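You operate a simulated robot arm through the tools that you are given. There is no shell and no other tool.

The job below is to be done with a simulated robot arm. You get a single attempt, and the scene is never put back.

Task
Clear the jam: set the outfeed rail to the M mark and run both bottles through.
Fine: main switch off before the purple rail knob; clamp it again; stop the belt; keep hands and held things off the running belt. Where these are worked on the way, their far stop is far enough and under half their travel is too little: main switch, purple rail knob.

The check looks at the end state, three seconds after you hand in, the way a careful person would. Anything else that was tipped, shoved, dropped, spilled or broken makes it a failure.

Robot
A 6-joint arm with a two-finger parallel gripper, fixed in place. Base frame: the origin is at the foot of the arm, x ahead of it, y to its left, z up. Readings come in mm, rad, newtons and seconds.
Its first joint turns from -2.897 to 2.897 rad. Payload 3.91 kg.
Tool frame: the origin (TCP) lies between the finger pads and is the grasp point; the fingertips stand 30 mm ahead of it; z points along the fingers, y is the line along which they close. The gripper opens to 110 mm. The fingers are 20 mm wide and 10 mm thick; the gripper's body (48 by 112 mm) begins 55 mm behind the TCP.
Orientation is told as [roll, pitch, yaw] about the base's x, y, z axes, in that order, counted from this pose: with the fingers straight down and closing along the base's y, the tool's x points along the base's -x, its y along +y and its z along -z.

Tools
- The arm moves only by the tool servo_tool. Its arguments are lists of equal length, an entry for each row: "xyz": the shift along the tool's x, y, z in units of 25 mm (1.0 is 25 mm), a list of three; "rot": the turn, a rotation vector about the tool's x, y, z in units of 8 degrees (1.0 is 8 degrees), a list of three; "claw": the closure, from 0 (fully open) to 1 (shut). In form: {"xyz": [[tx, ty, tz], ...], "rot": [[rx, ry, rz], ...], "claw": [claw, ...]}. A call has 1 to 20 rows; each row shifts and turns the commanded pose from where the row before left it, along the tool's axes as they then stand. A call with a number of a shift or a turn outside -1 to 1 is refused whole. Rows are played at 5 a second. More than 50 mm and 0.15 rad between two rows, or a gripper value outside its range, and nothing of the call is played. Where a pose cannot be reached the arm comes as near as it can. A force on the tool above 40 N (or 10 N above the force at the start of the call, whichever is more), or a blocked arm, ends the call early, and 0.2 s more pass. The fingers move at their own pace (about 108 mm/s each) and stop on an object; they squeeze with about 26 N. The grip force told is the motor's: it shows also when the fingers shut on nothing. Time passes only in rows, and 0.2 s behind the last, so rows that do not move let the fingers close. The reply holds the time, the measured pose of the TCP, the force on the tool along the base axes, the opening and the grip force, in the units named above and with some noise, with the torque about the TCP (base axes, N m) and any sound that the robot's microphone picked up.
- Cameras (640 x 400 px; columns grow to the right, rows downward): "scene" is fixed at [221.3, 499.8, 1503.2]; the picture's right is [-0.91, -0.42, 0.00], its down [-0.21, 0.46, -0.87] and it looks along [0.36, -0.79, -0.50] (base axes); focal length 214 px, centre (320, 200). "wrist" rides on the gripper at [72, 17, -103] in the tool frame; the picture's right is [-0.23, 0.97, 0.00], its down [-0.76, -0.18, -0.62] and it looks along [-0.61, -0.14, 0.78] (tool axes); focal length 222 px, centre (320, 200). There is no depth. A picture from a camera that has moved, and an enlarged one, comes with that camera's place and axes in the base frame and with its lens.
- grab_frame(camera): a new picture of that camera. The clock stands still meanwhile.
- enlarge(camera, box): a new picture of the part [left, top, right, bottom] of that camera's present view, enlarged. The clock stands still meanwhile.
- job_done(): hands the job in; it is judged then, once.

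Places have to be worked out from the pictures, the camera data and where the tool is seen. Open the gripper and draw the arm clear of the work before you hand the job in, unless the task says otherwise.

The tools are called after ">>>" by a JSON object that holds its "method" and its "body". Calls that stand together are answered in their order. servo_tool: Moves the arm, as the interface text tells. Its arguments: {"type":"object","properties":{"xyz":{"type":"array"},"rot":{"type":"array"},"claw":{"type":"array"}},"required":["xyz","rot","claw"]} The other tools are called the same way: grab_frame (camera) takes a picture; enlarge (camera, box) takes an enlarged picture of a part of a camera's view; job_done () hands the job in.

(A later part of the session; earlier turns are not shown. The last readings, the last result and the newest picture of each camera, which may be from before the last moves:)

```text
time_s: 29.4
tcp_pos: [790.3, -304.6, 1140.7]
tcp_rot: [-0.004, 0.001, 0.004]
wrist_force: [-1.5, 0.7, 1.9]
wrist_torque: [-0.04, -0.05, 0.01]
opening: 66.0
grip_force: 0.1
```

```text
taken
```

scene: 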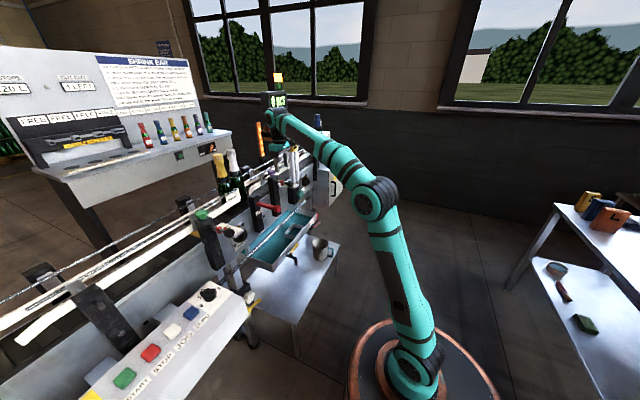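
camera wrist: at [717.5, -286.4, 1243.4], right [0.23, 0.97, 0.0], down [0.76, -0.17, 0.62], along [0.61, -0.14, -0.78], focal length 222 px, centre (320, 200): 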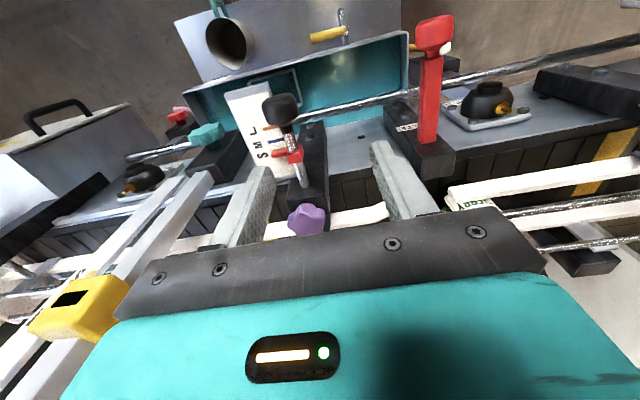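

Reach is fine here. I zoom on the scale, pointer and purple knob.

>>> {"method": "enlarge", "body": {"camera": "wrist", "box": [210, 70, 350, 240]}}

>>> {"method": "enlarge", "body": {"camera": "wrist", "box": [340, 10, 640, 260]}}

>>> {"method": "enlarge", "body": {"camera": "scene", "box": [240, 140, 320, 220]}}

```text
2.35 times, centred on (280, 155) of wrist
camera zoom: at [717.5, -286.4, 1243.4], right [0.23, 0.97, 0.0], down [0.76, -0.17, 0.62], along [0.61, -0.14, -0.78], focal length 523 px, centre (414, 306)
```

zoom: 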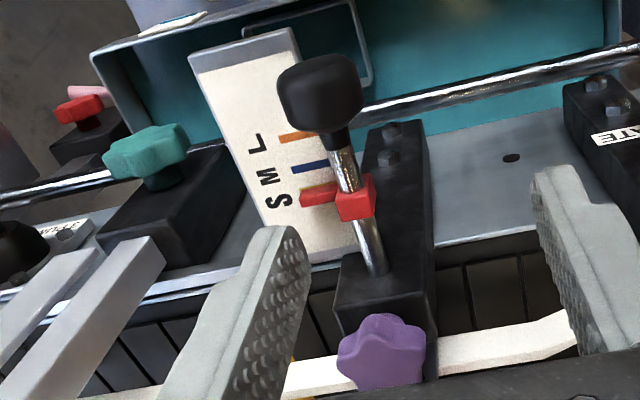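

```text
1.60 times, centred on (490, 135) of wrist
camera zoom: at [717.5, -286.4, 1243.4], right [0.23, 0.97, 0.0], down [0.76, -0.17, 0.62], along [0.61, -0.14, -0.78], focal length 355 px, centre (48, 304)
```

zoom: 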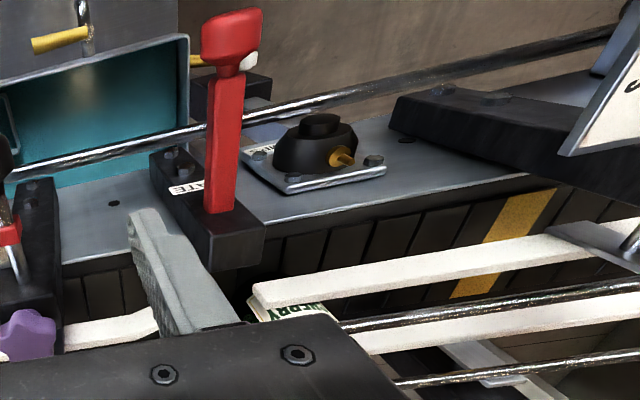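

```text
5.00 times, centred on (280, 180) of scene
camera zoom: at [221.3, 499.8, 1503.2], right [-0.91, -0.42, 0.0], down [-0.21, 0.46, -0.87], along [0.36, -0.79, -0.5], focal length 1072 px, centre (520, 300)
```

zoom: 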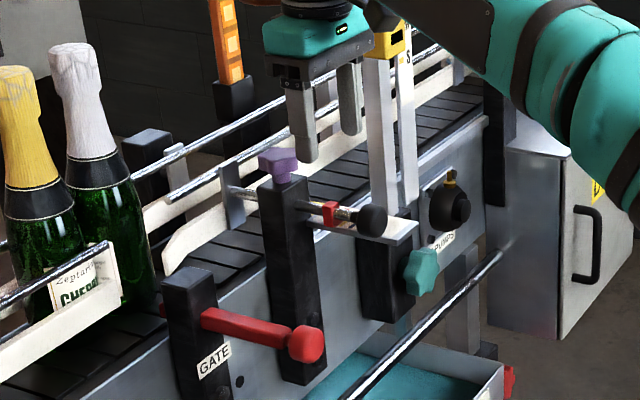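

With closest-approach triangulation the purple knob is at about (872,-336,1075) and the rod's black ball handle at about (770,-338,1031); the column is around y≈-495, clear. I move above the purple knob.

>>> {"method": "servo_tool", "body": {"xyz": [[-0.65, -0.25, 0], [-0.65, -0.25, 0], [-0.65, -0.25, 0], [-0.65, -0.25, 0], [-0.65, -0.25, 0], [0, 0, 0]], "rot": [[0, 0, 0], [0, 0, 0], [0, 0, 0], [0, 0, 0], [0, 0, 0], [0, 0, 0]], "claw": [0.4, 0.4, 0.4, 0.4, 0.4, 0.4]}}

>>> {"method": "grab_frame", "body": {"camera": "wrist"}}

>>> {"method": "enlarge", "body": {"camera": "scene", "box": [230, 90, 350, 210]}}

```text
time_s: 30.8
tcp_pos: [869.7, -335.3, 1139.1]
tcp_rot: [-0.001, 0.001, 0.001]
wrist_force: [0.4, -0.3, 0.8]
wrist_torque: [-0.03, -0.02, -0.01]
opening: 66.2
grip_force: 0.0
```

```text
taken
camera wrist: at [797.9, -317.6, 1242.5], right [0.23, 0.97, 0.0], down [0.76, -0.18, 0.62], along [0.61, -0.14, -0.78], focal length 222 px, centre (320, 200)
```

wrist: 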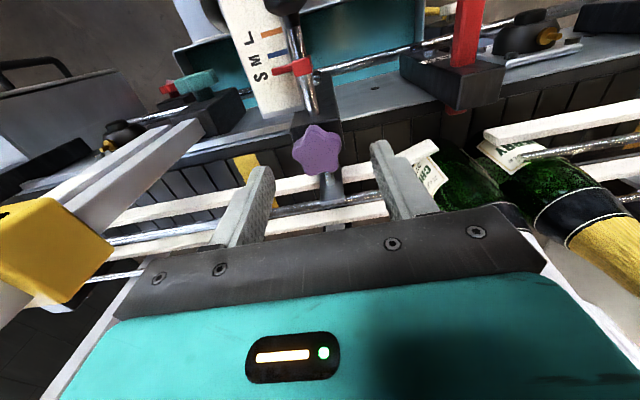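

```text
3.33 times, centred on (290, 150) of scene
camera zoom: at [221.3, 499.8, 1503.2], right [-0.91, -0.42, 0.0], down [-0.21, 0.46, -0.87], along [0.36, -0.79, -0.5], focal length 715 px, centre (420, 367)
```

zoom: 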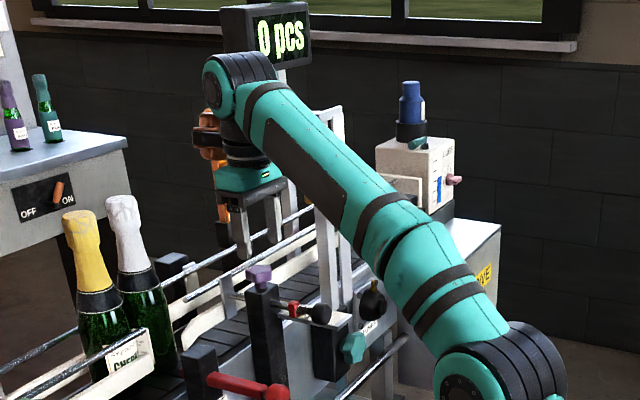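

Reached. I zoom on the knob, the scale, and the red part by the gate.

>>> {"method": "enlarge", "body": {"camera": "wrist", "box": [220, 20, 400, 210]}}

>>> {"method": "enlarge", "body": {"camera": "wrist", "box": [380, 0, 640, 260]}}

>>> {"method": "enlarge", "body": {"camera": "wrist", "box": [100, 120, 400, 260]}}

```text
2.11 times, centred on (310, 115) of wrist
camera zoom: at [797.9, -317.6, 1242.5], right [0.23, 0.97, 0.0], down [0.76, -0.18, 0.62], along [0.61, -0.14, -0.78], focal length 468 px, centre (341, 379)
```

zoom: 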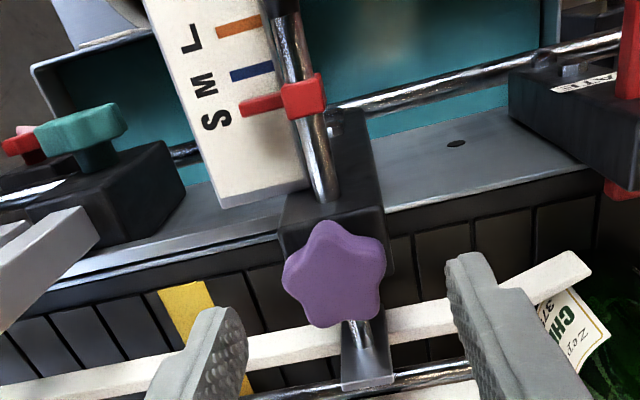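

```text
1.54 times, centred on (510, 130) of wrist
camera zoom: at [797.9, -317.6, 1242.5], right [0.23, 0.97, 0.0], down [0.76, -0.18, 0.62], along [0.61, -0.14, -0.78], focal length 342 px, centre (28, 308)
```

zoom: 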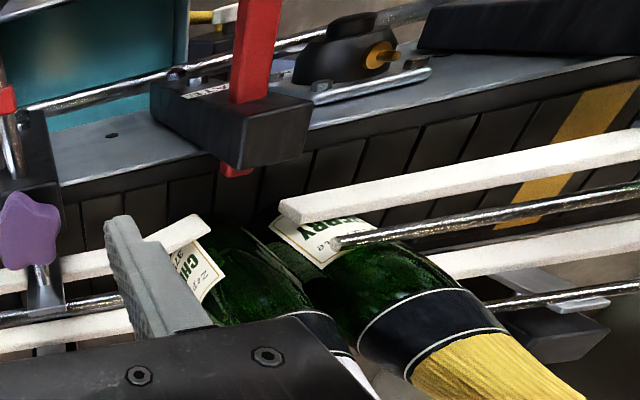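

```text
2.13 times, centred on (250, 190) of wrist
camera zoom: at [797.9, -317.6, 1242.5], right [0.23, 0.97, 0.0], down [0.76, -0.18, 0.62], along [0.61, -0.14, -0.78], focal length 474 px, centre (469, 221)
```

zoom: 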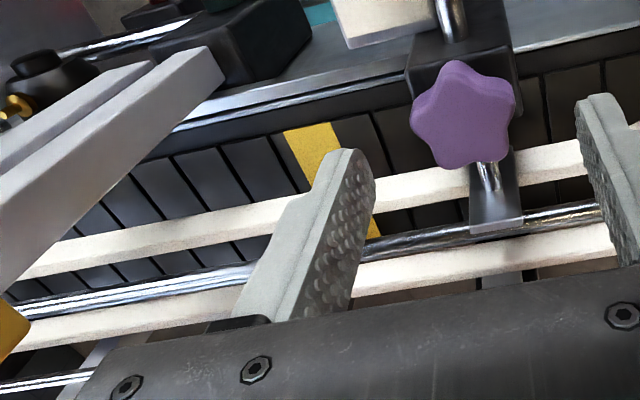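

The gate blade is retracted (only a stub past its post), so the outfeed rail is the culprit. The star knob is centred near (873,-337), top ≈1085; I descend with open fingers to TCP z≈1098.

>>> {"method": "servo_tool", "body": {"xyz": [[-0.13, -0.08, 0.4], [0, 0, 0.5], [0, 0, 0.5], [0, 0, 0.3], [0, 0, 0]], "rot": [[0, 0, 0], [0, 0, 0], [0, 0, 0], [0, 0, 0], [0, 0, 0]], "claw": [0.4, 0.4, 0.4, 0.4, 0.4]}}

>>> {"method": "enlarge", "body": {"camera": "wrist", "box": [220, 70, 420, 250]}}

>>> {"method": "enlarge", "body": {"camera": "scene", "box": [250, 130, 310, 200]}}

```text
time_s: 31.9
tcp_pos: [871.6, -338.4, 1097.0]
tcp_rot: [-0.002, 0.001, 0.001]
wrist_force: [-0.6, -0.6, 0.1]
wrist_torque: [0.0, 0.02, 0.0]
opening: 65.9
grip_force: 0.0
```

```text
2.22 times, centred on (320, 160) of wrist
camera zoom: at [800.3, -320.0, 1199.4], right [0.23, 0.97, 0.0], down [0.76, -0.18, 0.62], along [0.61, -0.14, -0.78], focal length 494 px, centre (320, 289)
```

zoom: 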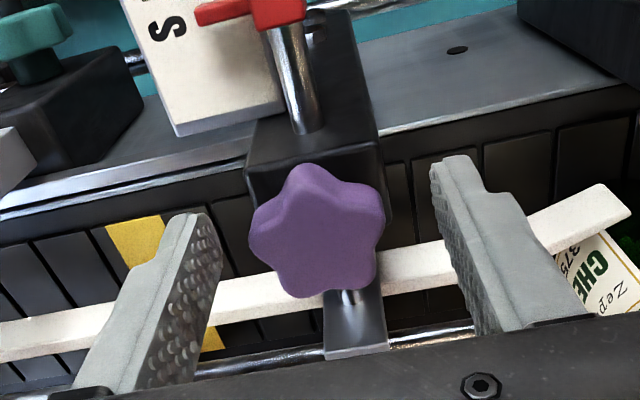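

```text
5.71 times, centred on (280, 165) of scene
camera zoom: at [221.3, 499.8, 1503.2], right [-0.91, -0.42, 0.0], down [-0.21, 0.46, -0.87], along [0.36, -0.79, -0.5], focal length 1226 px, centre (549, 400)
```

zoom: 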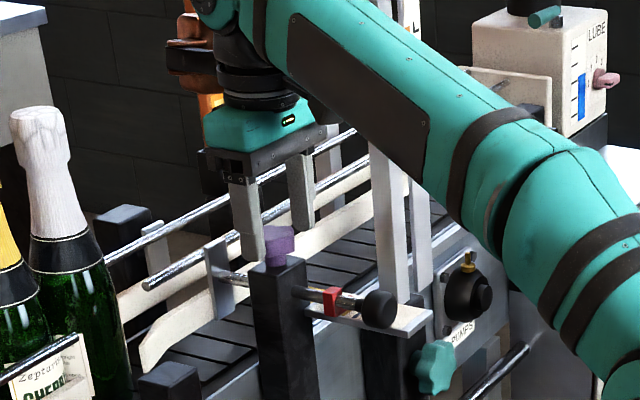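

Knob centre reads about (869,-337), so I shift by −2.5 mm in x and +1.4 mm in y, then close to feel its width.

>>> {"method": "servo_tool", "body": {"xyz": [[0.1, 0.056, 0], [0, 0, 0], [0, 0, 0], [0, 0, 0], [0, 0, 0]], "rot": [[0, 0, 0], [0, 0, 0], [0, 0, 0], [0, 0, 0], [0, 0, 0]], "claw": [0.5, 0.6, 0.7, 0.8, 0.8]}}

>>> {"method": "enlarge", "body": {"camera": "wrist", "box": [220, 70, 420, 250]}}

```text
time_s: 33.2
tcp_pos: [868.5, -338.8, 1096.2]
tcp_rot: [-0.005, 0.003, 0.0]
wrist_force: [-8.9, -41.7, 1.6]
wrist_torque: [-1.39, 0.34, -0.38]
opening: 40.4
grip_force: 45.2
stopped in row 5: the force on the tool passed its limit at 42 N (the readings are from after the stop); the commanded pose is now the measured one
```

```text
2.22 times, centred on (320, 160) of wrist
camera zoom: at [797.2, -321.4, 1199.5], right [0.23, 0.97, -0.01], down [0.76, -0.18, 0.62], along [0.6, -0.15, -0.78], focal length 494 px, centre (320, 289)
```

zoom: 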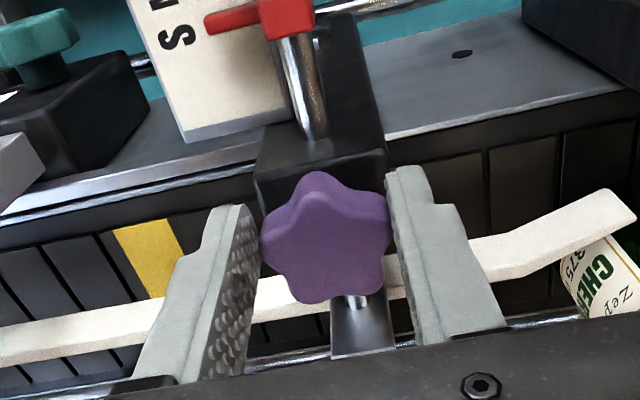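

Opening 40.4 mm on the knob, with a sideways load showing the knob is a bit further toward −y. I loosen slightly and shift −y to centre.

>>> {"method": "servo_tool", "body": {"xyz": [[0, 0, 0], [0, -0.06, 0], [0, 0, 0]], "rot": [[0, 0, 0], [0, 0, 0], [0, 0, 0]], "claw": [0.6, 0.6, 0.6]}}

>>> {"method": "servo_tool", "body": {"xyz": [[0, 0, 0], [0, 0, 0]], "rot": [[0, 0, 0], [0, 0, 0]], "claw": [0.7, 0.7]}}

```text
time_s: 34.0
tcp_pos: [870.6, -337.5, 1096.7]
tcp_rot: [-0.004, 0.002, 0.002]
wrist_force: [0.4, -5.0, -1.4]
wrist_torque: [-0.12, 0.02, -0.04]
opening: 46.7
grip_force: 2.4
```

```text
time_s: 34.6
tcp_pos: [870.3, -336.7, 1095.8]
tcp_rot: [-0.004, 0.002, 0.002]
wrist_force: [-3.6, -22.8, 1.1]
wrist_torque: [-0.49, 0.32, -0.32]
opening: 44.3
grip_force: 11.5
```

Readings are ambiguous; I open wide to unload and look at the real geometry.

>>> {"method": "servo_tool", "body": {"xyz": [[0, 0, 0], [0, 0, 0]], "rot": [[0, 0, 0], [0, 0, 0]], "claw": [0.5, 0.5]}}

>>> {"method": "enlarge", "body": {"camera": "wrist", "box": [220, 70, 420, 250]}}

>>> {"method": "enlarge", "body": {"camera": "scene", "box": [260, 140, 300, 180]}}

```text
time_s: 35.2
tcp_pos: [870.3, -337.5, 1096.6]
tcp_rot: [-0.004, 0.0, 0.002]
wrist_force: [0.4, 0.1, -0.7]
wrist_torque: [0.01, 0.0, -0.01]
opening: 55.0
grip_force: 0.0
```

```text
2.22 times, centred on (320, 160) of wrist
camera zoom: at [798.5, -318.6, 1199.8], right [0.23, 0.97, 0.0], down [0.76, -0.17, 0.62], along [0.61, -0.14, -0.78], focal length 494 px, centre (320, 289)
```

zoom: 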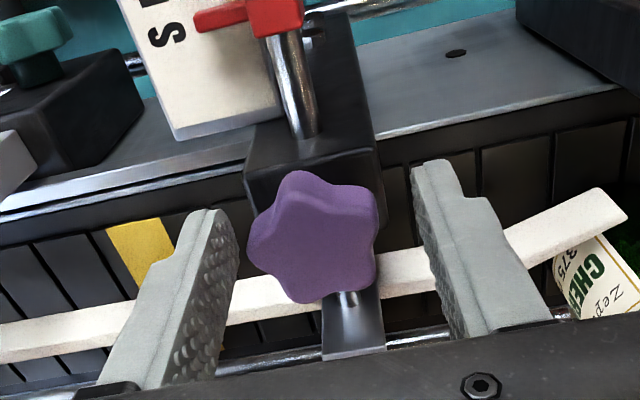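

```text
10.00 times, centred on (280, 160) of scene
camera zoom: at [221.3, 499.8, 1503.2], right [-0.91, -0.42, 0.0], down [-0.21, 0.46, -0.87], along [0.36, -0.79, -0.5], focal length 2145 px, centre (720, 600)
```

zoom: 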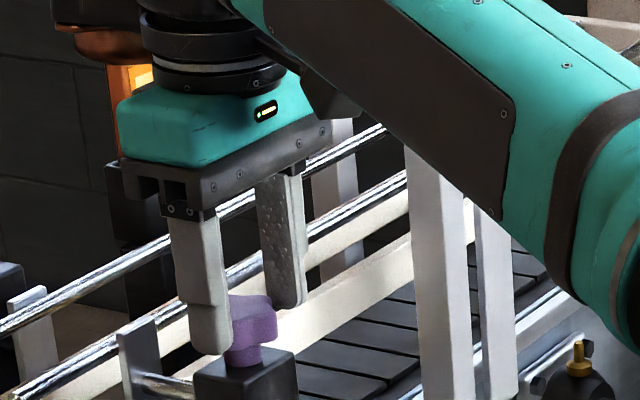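

By image geometry the knob axis is almost under the TCP, but its left lobe sticks out (5-lobe star: lobe vs valley), so the gripper should sit ~2 mm toward −y for an even grip. I shift and close gently.

>>> {"method": "servo_tool", "body": {"xyz": [[0, -0.1, 0], [0, 0, 0], [0, 0, 0]], "rot": [[0, 0, 0], [0, 0, 0], [0, 0, 0]], "claw": [0.5, 0.6, 0.62]}}

>>> {"method": "servo_tool", "body": {"xyz": [[0, 0, 0], [0, 0, 0]], "rot": [[0, 0, 0], [0, 0, 0]], "claw": [0.66, 0.66]}}

>>> {"method": "enlarge", "body": {"camera": "wrist", "box": [220, 70, 420, 250]}}

```text
time_s: 36.0
tcp_pos: [870.4, -339.7, 1095.3]
tcp_rot: [-0.004, 0.002, 0.0]
wrist_force: [0.2, -0.5, 0.5]
wrist_torque: [0.0, -0.01, -0.02]
opening: 42.0
grip_force: 0.2
```

```text
time_s: 36.6
tcp_pos: [869.6, -339.8, 1095.5]
tcp_rot: [-0.003, 0.002, 0.001]
wrist_force: [1.2, -5.4, 0.6]
wrist_torque: [0.09, -0.15, -0.03]
opening: 40.6
grip_force: 44.4
```

```text
2.22 times, centred on (320, 160) of wrist
camera zoom: at [798.4, -321.7, 1199.3], right [0.23, 0.97, 0.0], down [0.76, -0.17, 0.62], along [0.61, -0.14, -0.78], focal length 494 px, centre (320, 289)
```

zoom: 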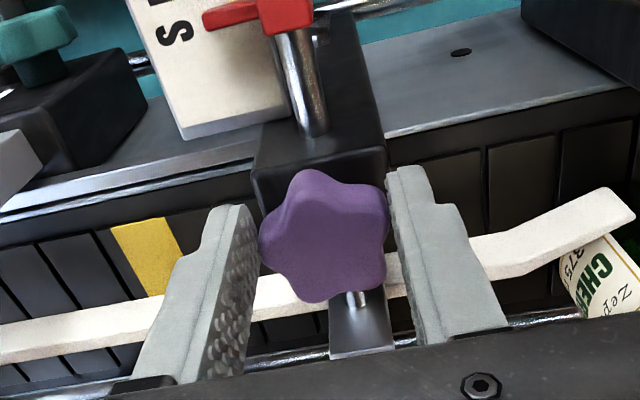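

A balanced grip now: 40.6 mm with only −5 N side force. I turn counter-clockwise (loosening) a little and watch the torque.

>>> {"method": "servo_tool", "body": {"xyz": [[-0.0047, 0, 0], [-0.0047, 0, 0], [-0.0047, 0, 0], [0, 0, 0]], "rot": [[0, 0, -0.4], [0, 0, -0.4], [0, 0, -0.4], [0, 0, 0]], "claw": [0.66, 0.66, 0.66, 0.66]}}

>>> {"method": "enlarge", "body": {"camera": "wrist", "box": [220, 70, 420, 250]}}

```text
time_s: 37.6
tcp_pos: [868.6, -341.3, 1096.3]
tcp_rot: [-0.003, 0.004, 0.168]
wrist_force: [-2.9, -15.6, -3.0]
wrist_torque: [-0.45, -0.21, -0.17]
opening: 40.4
grip_force: 44.7
```

```text
2.22 times, centred on (320, 160) of wrist
camera zoom: at [796.7, -335.8, 1199.4], right [0.06, 1.0, 0.0], down [0.78, -0.05, 0.62], along [0.62, -0.04, -0.78], focal length 494 px, centre (320, 289)
```

zoom: 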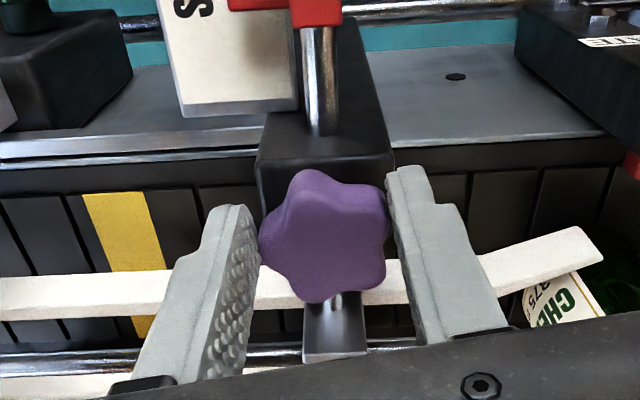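

The knob turns with the gripper, low torque. I continue turning CCW.

>>> {"method": "servo_tool", "body": {"xyz": [[-0.006, -0.02, 0], [-0.006, 0, 0], [-0.006, 0, 0], [-0.006, 0, 0], [-0.006, 0, 0], [-0.006, 0, 0]], "rot": [[0, 0, -0.5], [0, 0, -0.5], [0, 0, -0.5], [0, 0, -0.5], [0, 0, -0.5], [0, 0, 0]], "claw": [0.66, 0.66, 0.66, 0.66, 0.66, 0.66]}}

>>> {"method": "enlarge", "body": {"camera": "wrist", "box": [220, 70, 420, 250]}}

```text
time_s: 38.4
tcp_pos: [872.2, -342.6, 1095.5]
tcp_rot: [-0.007, 0.003, 0.367]
wrist_force: [3.3, -39.7, 2.7]
wrist_torque: [-1.3, 0.82, -0.42]
opening: 40.6
grip_force: 44.8
stopped in row 4: the force on the tool passed its limit at 43 N (the readings are from after the stop); the commanded pose is now the measured one
```

```text
2.22 times, centred on (320, 160) of wrist
camera zoom: at [797.7, -352.0, 1199.4], right [-0.14, 0.99, -0.01], down [0.78, 0.11, 0.62], along [0.62, 0.08, -0.78], focal length 494 px, centre (320, 289)
```

zoom: 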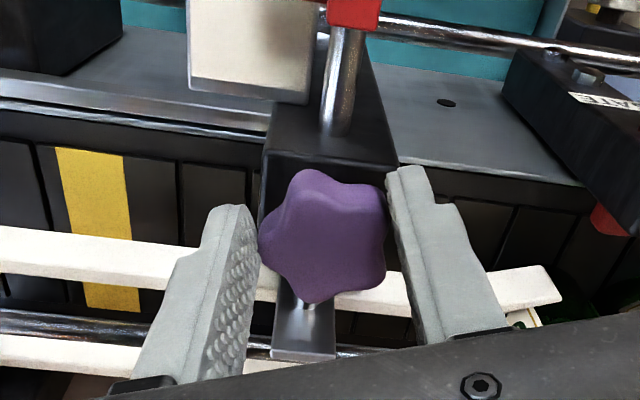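

Side force built up because the knob axis is further out in x than assumed (≈8 mm). I open the fingers, and look again to recentre and go slightly lower.

>>> {"method": "servo_tool", "body": {"xyz": [[0, 0, 0], [0, 0, 0]], "rot": [[0, 0, 0], [0, 0, 0]], "claw": [0.5, 0.5]}}

>>> {"method": "enlarge", "body": {"camera": "wrist", "box": [220, 70, 420, 250]}}

>>> {"method": "enlarge", "body": {"camera": "scene", "box": [260, 140, 300, 180]}}

```text
time_s: 39.0
tcp_pos: [870.4, -340.4, 1096.9]
tcp_rot: [-0.006, 0.003, 0.37]
wrist_force: [0.5, -0.6, -0.2]
wrist_torque: [-0.03, 0.01, -0.01]
opening: 54.9
grip_force: 0.1
```

```text
2.22 times, centred on (320, 160) of wrist
camera zoom: at [798.1, -349.3, 1200.0], right [-0.14, 0.99, -0.01], down [0.78, 0.11, 0.62], along [0.62, 0.08, -0.78], focal length 494 px, centre (320, 289)
```

zoom: 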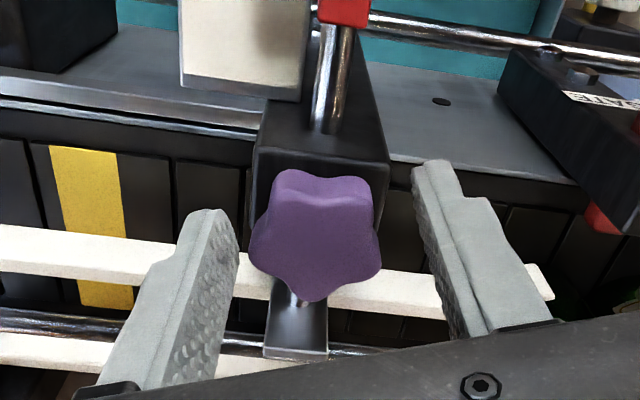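

```text
10.00 times, centred on (280, 160) of scene
camera zoom: at [221.3, 499.8, 1503.2], right [-0.91, -0.42, 0.0], down [-0.21, 0.46, -0.87], along [0.36, -0.79, -0.5], focal length 2145 px, centre (720, 600)
```

zoom: 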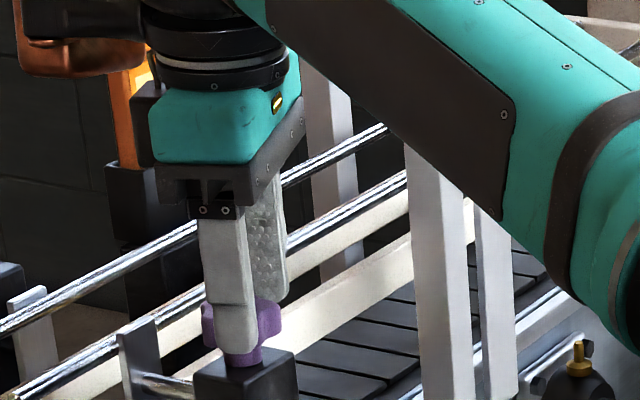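

By two-view closest approach the knob's top centre is (874.5,-340,1081.5). I align the wrist with the lobes (yaw ≈0.58), recentre, and close gently again.

>>> {"method": "servo_tool", "body": {"xyz": [[0, 0, 0], [0, 0, 0], [-0.145, -0.162, 0.06], [0, 0, 0], [0, 0, 0], [0, 0, 0]], "rot": [[0, 0, -0.75], [0, 0, -0.75], [0, 0, 0], [0, 0, 0], [0, 0, 0], [0, 0, 0]], "claw": [0.5, 0.5, 0.5, 0.5, 0.6, 0.61]}}

>>> {"method": "enlarge", "body": {"camera": "wrist", "box": [220, 70, 420, 250]}}

```text
time_s: 40.4
tcp_pos: [877.7, -341.4, 1096.1]
tcp_rot: [-0.005, 0.003, 0.58]
wrist_force: [1.1, -0.5, 0.7]
wrist_torque: [0.0, -0.03, -0.01]
opening: 43.4
grip_force: 0.4
```

```text
2.22 times, centred on (320, 160) of wrist
camera zoom: at [807.7, -365.5, 1199.1], right [-0.34, 0.94, -0.01], down [0.74, 0.27, 0.62], along [0.58, 0.21, -0.78], focal length 494 px, centre (320, 289)
```

zoom: 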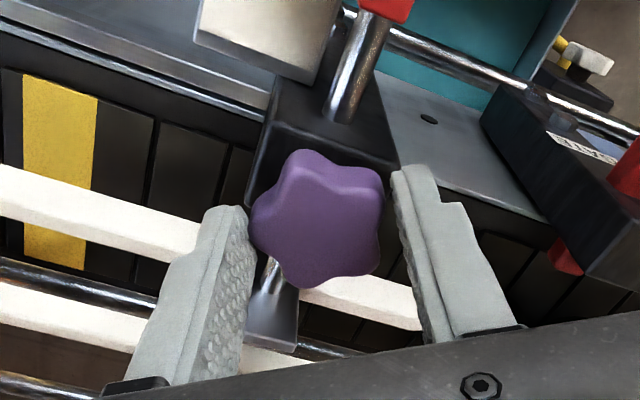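

Left lobe touches while ~4 mm gap remains on the right; I shift 2 mm toward the left finger and close.

>>> {"method": "servo_tool", "body": {"xyz": [[0, -0.07, 0], [0, 0, 0], [0, 0, 0]], "rot": [[0, 0, 0], [0, 0, 0], [0, 0, 0]], "claw": [0.61, 0.66, 0.66]}}

>>> {"method": "enlarge", "body": {"camera": "wrist", "box": [220, 70, 420, 250]}}

```text
time_s: 41.2
tcp_pos: [877.5, -342.9, 1096.3]
tcp_rot: [-0.002, 0.005, 0.58]
wrist_force: [-9.2, 7.6, -3.5]
wrist_torque: [0.36, 0.95, 0.04]
opening: 41.3
grip_force: 44.4
```

```text
2.22 times, centred on (320, 160) of wrist
camera zoom: at [808.3, -366.4, 1199.4], right [-0.34, 0.94, 0.0], down [0.74, 0.27, 0.62], along [0.58, 0.21, -0.78], focal length 494 px, centre (320, 289)
```

zoom: 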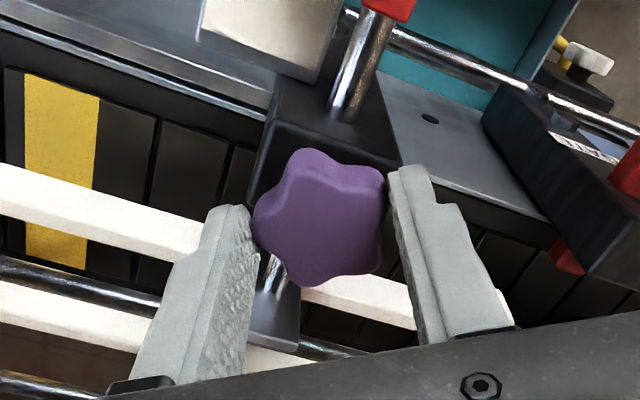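

Gripped at 41.3 mm with ~12 N residual. I continue CCW in a short step and watch forces.

>>> {"method": "servo_tool", "body": {"xyz": [[-0.004, 0.02, 0], [-0.004, 0.006, 0], [-0.004, 0.006, 0], [-0.004, 0.006, 0], [0, 0, 0]], "rot": [[0, 0, -0.5], [0, 0, -0.5], [0, 0, -0.5], [0, 0, -0.5], [0, 0, 0]], "claw": [0.66, 0.66, 0.66, 0.66, 0.66]}}

```text
time_s: 42.5
tcp_pos: [878.4, -342.2, 1095.6]
tcp_rot: [-0.007, 0.005, 0.856]
wrist_force: [16.0, -11.6, 7.1]
wrist_torque: [-0.39, 0.12, -0.06]
opening: 41.4
grip_force: 45.1
stopped in row 5: the force on the tool passed its limit at 42 N (the readings are from after the stop); the commanded pose is now the measured one
```

Forces show the knob axis lies ~4 mm further out (K≈(880,-339)). I open, recentre accordingly and lower 3 mm, then regrip.

>>> {"method": "servo_tool", "body": {"xyz": [[0, 0, 0], [0, 0, 0], [-0.138, -0.044, 0.12], [0, 0, 0]], "rot": [[0, 0, 0], [0, 0, 0], [0, 0, 0], [0, 0, 0]], "claw": [0.55, 0.55, 0.55, 0.55]}}

>>> {"method": "enlarge", "body": {"camera": "wrist", "box": [220, 70, 420, 250]}}

>>> {"method": "enlarge", "body": {"camera": "scene", "box": [260, 140, 300, 180]}}

```text
time_s: 43.5
tcp_pos: [881.1, -339.4, 1093.0]
tcp_rot: [-0.005, 0.004, 0.859]
wrist_force: [0.5, -0.5, 0.3]
wrist_torque: [0.0, -0.03, -0.01]
opening: 49.6
grip_force: 0.0
```

```text
2.22 times, centred on (320, 160) of wrist
camera zoom: at [820.8, -382.5, 1196.4], right [-0.59, 0.81, -0.01], down [0.63, 0.46, 0.62], along [0.51, 0.36, -0.78], focal length 494 px, centre (320, 289)
```

zoom: 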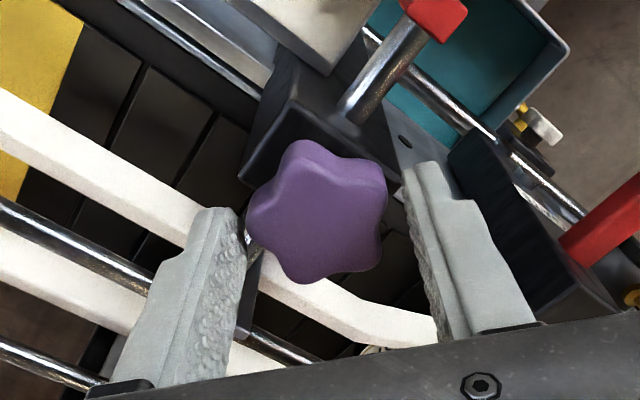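

```text
10.00 times, centred on (280, 160) of scene
camera zoom: at [221.3, 499.8, 1503.2], right [-0.91, -0.42, 0.0], down [-0.21, 0.46, -0.87], along [0.36, -0.79, -0.5], focal length 2145 px, centre (720, 600)
```

zoom: 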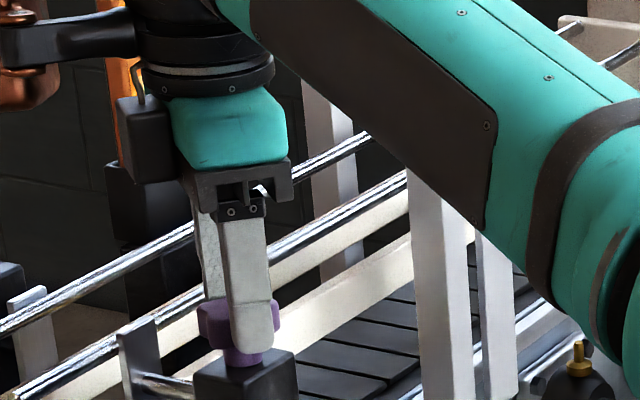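

Lobe faces the left finger squarely now. I close, slightly shifted toward the lobe, and check residual forces.

>>> {"method": "servo_tool", "body": {"xyz": [[0, -0.04, 0], [0, 0, 0], [0, 0, 0], [0, 0, 0]], "rot": [[0, 0, 0], [0, 0, 0], [0, 0, 0], [0, 0, 0]], "claw": [0.6, 0.62, 0.66, 0.66]}}

```text
time_s: 44.5
tcp_pos: [881.5, -340.0, 1092.0]
tcp_rot: [-0.006, 0.007, 0.86]
wrist_force: [-7.3, 5.6, -3.9]
wrist_torque: [0.07, 0.24, 0.02]
opening: 42.4
grip_force: 5.0
```

Now a further CCW step.

>>> {"method": "servo_tool", "body": {"xyz": [[-0.004, 0.012, 0], [-0.004, 0, 0], [-0.004, 0, 0], [0, 0, 0]], "rot": [[0, 0, -0.5], [0, 0, -0.5], [0, 0, -0.5], [0, 0, 0]], "claw": [0.66, 0.66, 0.66, 0.66]}}

>>> {"method": "enlarge", "body": {"camera": "wrist", "box": [220, 70, 420, 250]}}

```text
time_s: 45.5
tcp_pos: [881.6, -340.1, 1092.7]
tcp_rot: [-0.006, 0.006, 1.069]
wrist_force: [-8.5, 5.8, -1.8]
wrist_torque: [0.12, 0.22, -0.05]
opening: 42.1
grip_force: 4.6
```

```text
2.22 times, centred on (320, 160) of wrist
camera zoom: at [831.5, -394.3, 1196.9], right [-0.74, 0.67, -0.01], down [0.52, 0.59, 0.62], along [0.42, 0.46, -0.78], focal length 494 px, centre (320, 289)
```

zoom: 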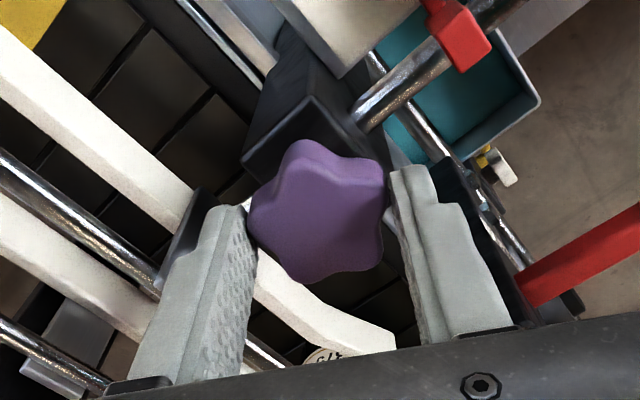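

Low forces and the knob follows. I keep turning CCW.

>>> {"method": "servo_tool", "body": {"xyz": [[-0.004, 0.006, 0], [-0.004, 0, 0], [-0.004, 0, 0], [-0.004, 0, 0], [-0.004, 0, 0], [-0.004, 0, 0], [0, 0, 0]], "rot": [[0, 0, -0.5], [0, 0, -0.5], [0, 0, -0.5], [0, 0, -0.5], [0, 0, -0.5], [0, 0, -0.5], [0, 0, 0]], "claw": [0.66, 0.66, 0.66, 0.66, 0.66, 0.66, 0.66]}}

>>> {"method": "enlarge", "body": {"camera": "wrist", "box": [220, 70, 420, 250]}}

```text
time_s: 47.1
tcp_pos: [881.3, -339.6, 1094.4]
tcp_rot: [-0.003, 0.007, 1.487]
wrist_force: [-4.3, 0.1, 6.2]
wrist_torque: [0.3, 0.3, -0.03]
opening: 41.2
grip_force: 45.4
```

```text
2.22 times, centred on (320, 160) of wrist
camera zoom: at [858.3, -409.0, 1197.2], right [-0.95, 0.31, 0.0], down [0.24, 0.75, 0.62], along [0.19, 0.59, -0.79], focal length 494 px, centre (320, 289)
```

zoom: 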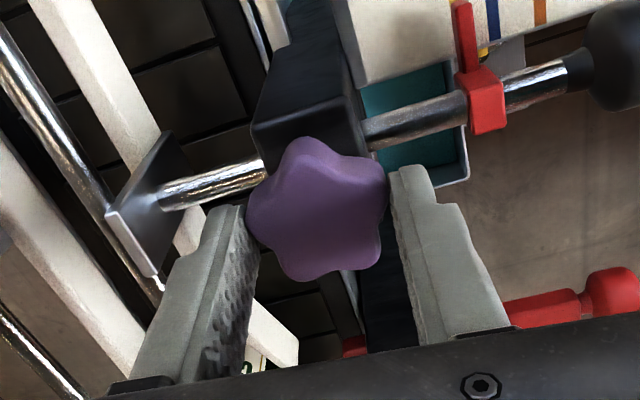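

Smooth. Still no stop felt; I continue CCW.

>>> {"method": "servo_tool", "body": {"xyz": [[-0.004, 0, 0], [-0.004, 0, 0], [-0.004, 0, 0], [-0.004, 0, 0], [-0.004, 0, 0], [-0.004, 0, 0], [0, 0, 0]], "rot": [[0, 0, -0.5], [0, 0, -0.5], [0, 0, -0.5], [0, 0, -0.5], [0, 0, -0.5], [0, 0, -0.5], [0, 0, 0]], "claw": [0.66, 0.66, 0.66, 0.66, 0.66, 0.66, 0.66]}}

>>> {"method": "enlarge", "body": {"camera": "wrist", "box": [220, 70, 420, 250]}}

```text
time_s: 48.7
tcp_pos: [880.9, -339.4, 1094.3]
tcp_rot: [-0.002, 0.006, 1.905]
wrist_force: [0.7, -8.2, 6.2]
wrist_torque: [0.32, -0.21, -0.02]
opening: 41.3
grip_force: 45.0
```

```text
2.22 times, centred on (320, 160) of wrist
camera zoom: at [888.9, -412.2, 1197.3], right [-0.99, -0.11, 0.0], down [-0.08, 0.78, 0.62], along [-0.06, 0.61, -0.79], focal length 494 px, centre (320, 289)
```

zoom: 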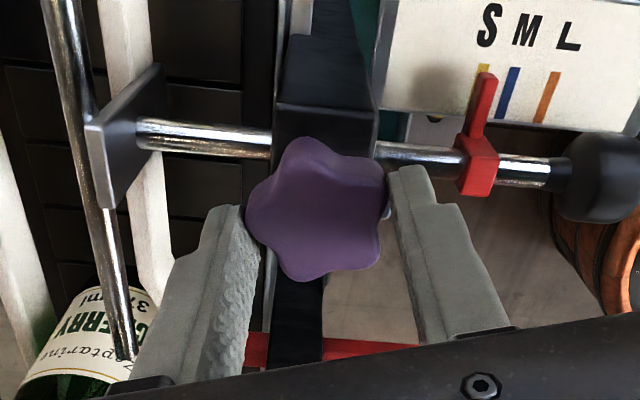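

Great view of the S/M/L marks with the pointer at S. No stop yet; I go on turning CCW.

>>> {"method": "servo_tool", "body": {"xyz": [[-0.004, 0, 0], [-0.004, 0, 0], [-0.004, 0, 0], [-0.004, 0, 0], [-0.004, 0, 0], [-0.004, 0, 0], [0, 0, 0]], "rot": [[0, 0, -0.5], [0, 0, -0.5], [0, 0, -0.5], [0, 0, -0.5], [0, 0, -0.5], [0, 0, -0.5], [0, 0, 0]], "claw": [0.66, 0.66, 0.66, 0.66, 0.66, 0.66, 0.66]}}

>>> {"method": "enlarge", "body": {"camera": "wrist", "box": [220, 70, 420, 250]}}

```text
time_s: 50.3
tcp_pos: [880.3, -340.3, 1094.1]
tcp_rot: [0.005, 0.007, 2.325]
wrist_force: [10.3, -18.4, 10.6]
wrist_torque: [-0.69, -0.9, -0.02]
opening: 41.4
grip_force: 45.4
```

```text
2.22 times, centred on (320, 160) of wrist
camera zoom: at [918.3, -402.7, 1197.2], right [-0.87, -0.5, 0.0], down [-0.39, 0.68, 0.62], along [-0.31, 0.53, -0.79], focal length 494 px, centre (320, 289)
```

zoom: 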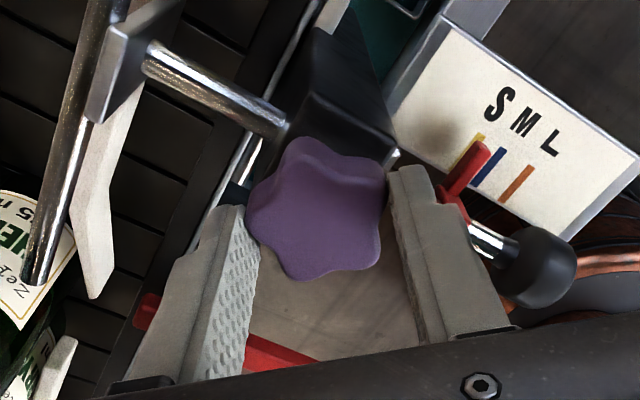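

Still turning freely; forces moderate. I continue a bit further.

>>> {"method": "servo_tool", "body": {"xyz": [[-0.004, -0.01, 0], [-0.004, -0.01, 0], [-0.004, 0, 0], [-0.004, 0, 0], [0, 0, 0]], "rot": [[0, 0, -0.5], [0, 0, -0.5], [0, 0, -0.5], [0, 0, -0.5], [0, 0, 0]], "claw": [0.66, 0.66, 0.66, 0.66, 0.66]}}

>>> {"method": "enlarge", "body": {"camera": "wrist", "box": [220, 70, 420, 250]}}

```text
time_s: 51.0
tcp_pos: [881.4, -339.9, 1093.3]
tcp_rot: [0.005, 0.007, 2.443]
wrist_force: [3.4, -7.8, -20.1]
wrist_torque: [-1.47, -0.1, -0.56]
opening: 41.7
grip_force: 44.7
stopped in row 3: the force on the tool passed its limit at 91 N (the readings are from after the stop); the commanded pose is now the measured one
```

```text
2.22 times, centred on (320, 160) of wrist
camera zoom: at [925.6, -397.6, 1197.3], right [-0.8, -0.6, 0.0], down [-0.47, 0.63, 0.62], along [-0.37, 0.49, -0.79], focal length 494 px, centre (320, 289)
```

zoom: 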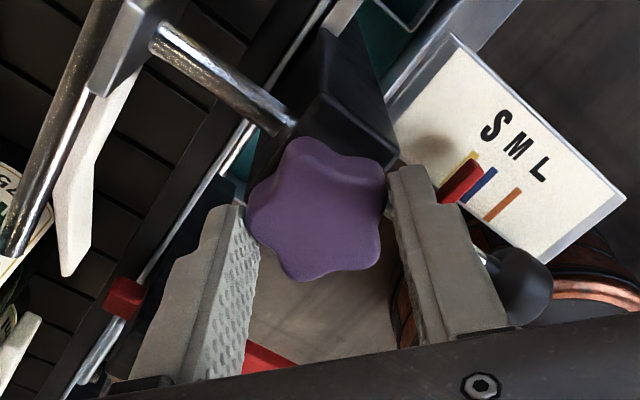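

A hard stop was reached at roughly 130° of turning, so the clamp knob should be fully loosened. I open, lift straight up and look at the knob.

>>> {"method": "servo_tool", "body": {"xyz": [[0, 0, 0], [0, 0, 0], [0, 0, -0.8], [0, 0, -0.8], [0, 0, 0]], "rot": [[0, 0, 0], [0, 0, 0], [0, 0, 0], [0, 0, 0], [0, 0, 0]], "claw": [0.5, 0.5, 0.5, 0.5, 0.5]}}

>>> {"method": "grab_frame", "body": {"camera": "wrist"}}

>>> {"method": "grab_frame", "body": {"camera": "scene"}}

```text
time_s: 51.6
tcp_pos: [882.5, -340.2, 1093.6]
tcp_rot: [0.003, 0.008, 2.444]
wrist_force: [15.8, 4.7, -30.6]
wrist_torque: [-1.88, 0.63, -0.95]
opening: 55.1
grip_force: 0.0
stopped in row 3: the force on the tool passed its limit at 99 N (the readings are from after the stop); the commanded pose is now the measured one
```

```text
taken
camera wrist: at [926.7, -397.3, 1198.3], right [-0.8, -0.6, 0.0], down [-0.47, 0.63, 0.62], along [-0.37, 0.49, -0.79], focal length 222 px, centre (320, 200)
```

wrist: 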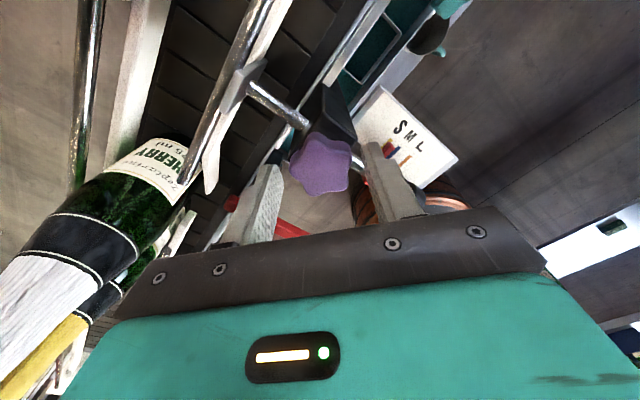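

```text
taken
```

scene: 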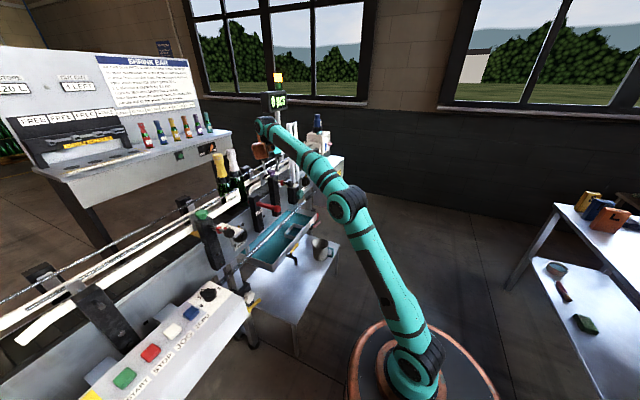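

Lifting is blocked although the fingers are open; something else is touching. I zoom in to find the contact before moving further.

>>> {"method": "enlarge", "body": {"camera": "scene", "box": [235, 95, 315, 185]}}

>>> {"method": "enlarge", "body": {"camera": "scene", "box": [245, 100, 295, 150]}}

>>> {"method": "enlarge", "body": {"camera": "wrist", "box": [160, 60, 480, 260]}}

```text
4.44 times, centred on (275, 140) of scene
camera zoom: at [221.3, 499.8, 1503.2], right [-0.91, -0.42, 0.0], down [-0.21, 0.46, -0.87], along [0.36, -0.79, -0.5], focal length 953 px, centre (520, 467)
```

zoom: 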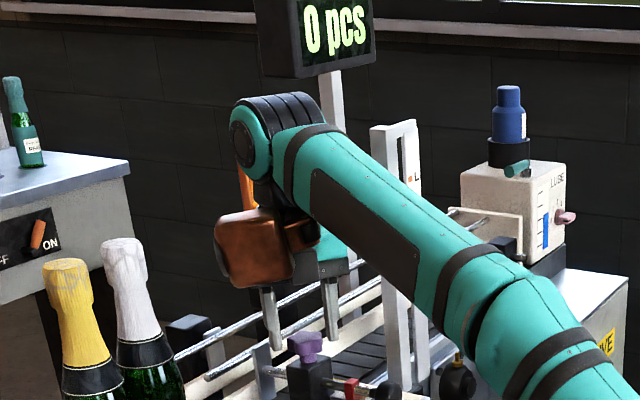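

```text
8.00 times, centred on (270, 125) of scene
camera zoom: at [221.3, 499.8, 1503.2], right [-0.91, -0.42, 0.0], down [-0.21, 0.46, -0.87], along [0.36, -0.79, -0.5], focal length 1716 px, centre (720, 800)
```

zoom: 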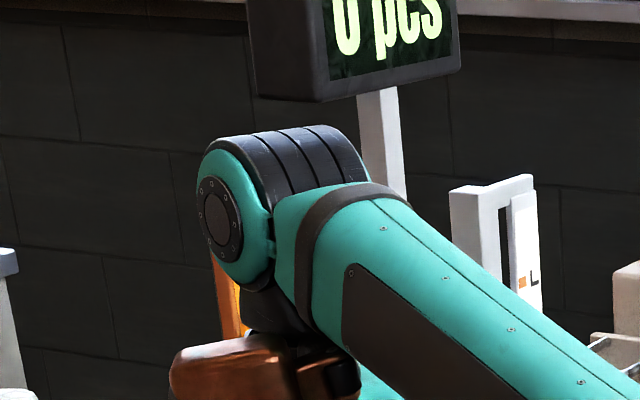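

```text
2.00 times, centred on (320, 160) of wrist
camera zoom: at [926.7, -397.3, 1198.3], right [-0.8, -0.6, 0.0], down [-0.47, 0.63, 0.62], along [-0.37, 0.49, -0.79], focal length 444 px, centre (320, 280)
```

zoom: 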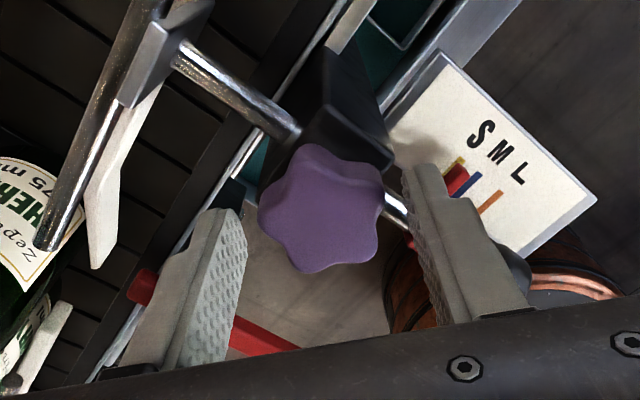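

The copper block on the wrist is touching the robot's own forearm at this yaw; that was the stop, not the knob's. With the fingers open around the knob (clear by ~5 mm), I rotate the wrist back.

>>> {"method": "servo_tool", "body": {"xyz": [[0, 0, 0], [0, 0, 0], [0, 0, 0], [0, 0, 0], [0, 0, 0], [0, 0, 0]], "rot": [[0, 0, 0.5], [0, 0, 0.7], [0, 0, 0.7], [0, 0, 0.7], [0, 0, 0.7], [0, 0, 0]], "claw": [0.45, 0.45, 0.45, 0.45, 0.45, 0.45]}}

>>> {"method": "enlarge", "body": {"camera": "wrist", "box": [220, 70, 420, 250]}}

```text
time_s: 53.0
tcp_pos: [881.1, -339.4, 1093.3]
tcp_rot: [0.0, 0.009, 1.981]
wrist_force: [-0.3, 0.8, 0.1]
wrist_torque: [0.01, 0.01, 0.0]
opening: 60.6
grip_force: 0.1
```

```text
2.22 times, centred on (320, 160) of wrist
camera zoom: at [895.1, -411.0, 1198.3], right [-0.98, -0.18, 0.0], down [-0.14, 0.77, 0.62], along [-0.11, 0.61, -0.79], focal length 494 px, centre (320, 289)
```

zoom: 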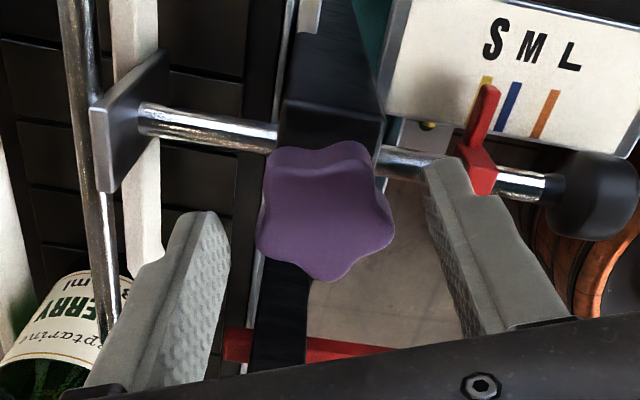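

Now unloaded. The knob needs more turning, so I lift above it, wind the wrist back to yaw ≈ −0.18 (aligned with a lobe) for a new bite.

>>> {"method": "servo_tool", "body": {"xyz": [[0, 0, -0.6], [0, 0, -0.7], [0, 0, 0], [0, 0, 0], [0, 0, 0], [0, 0, 0], [0, 0, 0], [0, 0, 0], [0, 0, 0], [0, 0, 0], [0, 0, 0], [0, 0, 0], [0, 0, 0], [0, 0, 0], [0, 0, 0], [0, 0, 0], [0, 0, 0], [0, 0, 0], [0, 0, 0]], "rot": [[0, 0, 0], [0, 0, 0], [0, 0, 0.969], [0, 0, 0.969], [0, 0, 0.969], [0, 0, 0.969], [0, 0, 0.969], [0, 0, 0.969], [0, 0, 0.969], [0, 0, 0.969], [0, 0, 0.969], [0, 0, 0.969], [0, 0, 0.969], [0, 0, 0.969], [0, 0, 0.969], [0, 0, 0.969], [0, 0, 0.969], [0, 0, 0.969], [0, 0, 0]], "claw": [0.45, 0.45, 0.45, 0.45, 0.45, 0.45, 0.45, 0.45, 0.45, 0.45, 0.45, 0.45, 0.45, 0.45, 0.45, 0.45, 0.45, 0.45, 0.45]}}

>>> {"method": "enlarge", "body": {"camera": "wrist", "box": [220, 30, 420, 210]}}

```text
time_s: 57.0
tcp_pos: [882.3, -340.1, 1126.6]
tcp_rot: [-0.007, -0.007, -0.183]
wrist_force: [0.5, 0.0, -0.5]
wrist_torque: [0.01, -0.04, -0.01]
opening: 60.6
grip_force: 0.0
```

```text
2.22 times, centred on (320, 120) of wrist
camera zoom: at [813.7, -307.9, 1229.3], right [0.4, 0.92, -0.01], down [0.71, -0.31, 0.63], along [0.57, -0.26, -0.78], focal length 494 px, centre (320, 378)
```

zoom: 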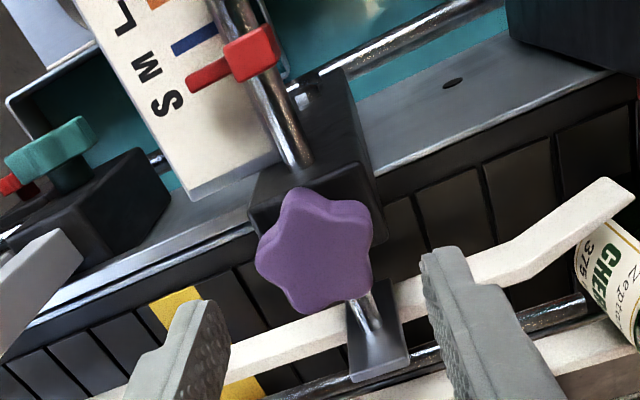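

The lobe faces the left finger. I descend with a small correction (tool −y 2 mm) and close.

>>> {"method": "servo_tool", "body": {"xyz": [[0.06, -0.08, 0.4], [0, 0, 0.5], [0, 0, 0.45], [0, 0, 0], [0, 0, 0], [0, 0, 0], [0, 0, 0]], "rot": [[0, 0, 0], [0, 0, 0], [0, 0, 0], [0, 0, 0], [0, 0, 0], [0, 0, 0], [0, 0, 0]], "claw": [0.45, 0.45, 0.45, 0.55, 0.6, 0.64, 0.64]}}

>>> {"method": "enlarge", "body": {"camera": "wrist", "box": [220, 70, 420, 250]}}

```text
time_s: 58.6
tcp_pos: [880.5, -340.8, 1093.2]
tcp_rot: [-0.008, -0.005, -0.18]
wrist_force: [1.1, 7.7, -1.3]
wrist_torque: [0.26, 0.0, 0.01]
opening: 43.9
grip_force: 4.5
```

```text
2.22 times, centred on (320, 160) of wrist
camera zoom: at [812.2, -309.7, 1195.5], right [0.4, 0.92, -0.01], down [0.71, -0.31, 0.63], along [0.57, -0.25, -0.78], focal length 494 px, centre (320, 289)
```

zoom: 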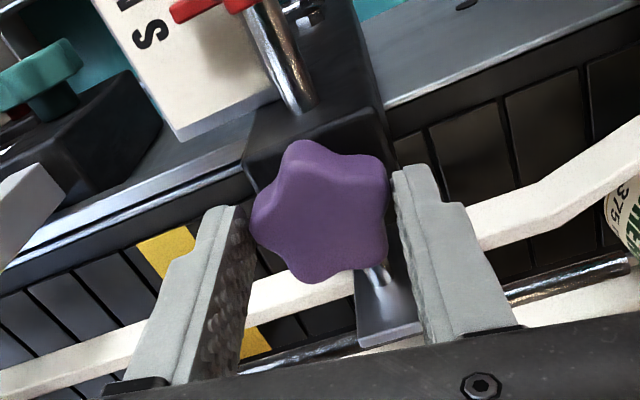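

Good engagement, +7.7 N means shift ~0.5 mm to +y. I close firmly and turn CCW again.

>>> {"method": "servo_tool", "body": {"xyz": [[0, 0.02, 0], [0, 0, 0], [-0.005, 0, 0], [-0.005, 0, 0], [-0.005, 0, 0], [-0.005, 0, 0], [-0.005, 0, 0], [-0.005, 0, 0], [0, 0, 0]], "rot": [[0, 0, 0], [0, 0, 0], [0, 0, -0.5], [0, 0, -0.6], [0, 0, -0.6], [0, 0, -0.6], [0, 0, -0.6], [0, 0, -0.6], [0, 0, 0]], "claw": [0.64, 0.66, 0.66, 0.66, 0.66, 0.66, 0.66, 0.66, 0.66]}}

>>> {"method": "enlarge", "body": {"camera": "wrist", "box": [220, 70, 420, 250]}}

```text
time_s: 60.6
tcp_pos: [880.6, -341.3, 1094.6]
tcp_rot: [-0.01, -0.002, 0.31]
wrist_force: [-3.6, 8.7, -0.4]
wrist_torque: [0.28, 0.09, 0.02]
opening: 42.3
grip_force: 4.7
```

```text
2.22 times, centred on (320, 160) of wrist
camera zoom: at [805.9, -344.7, 1196.2], right [-0.08, 1.0, -0.01], down [0.78, 0.07, 0.63], along [0.62, 0.04, -0.78], focal length 494 px, centre (320, 289)
```

zoom: 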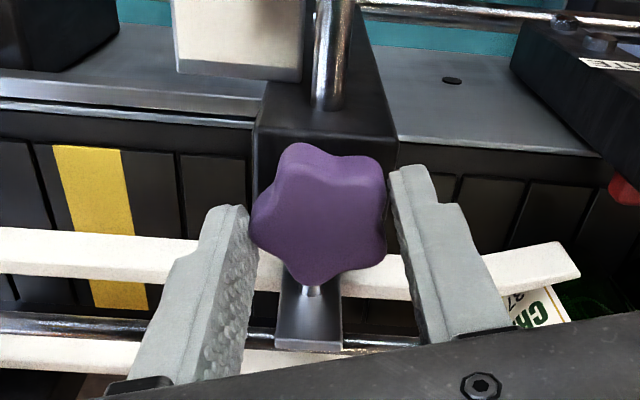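

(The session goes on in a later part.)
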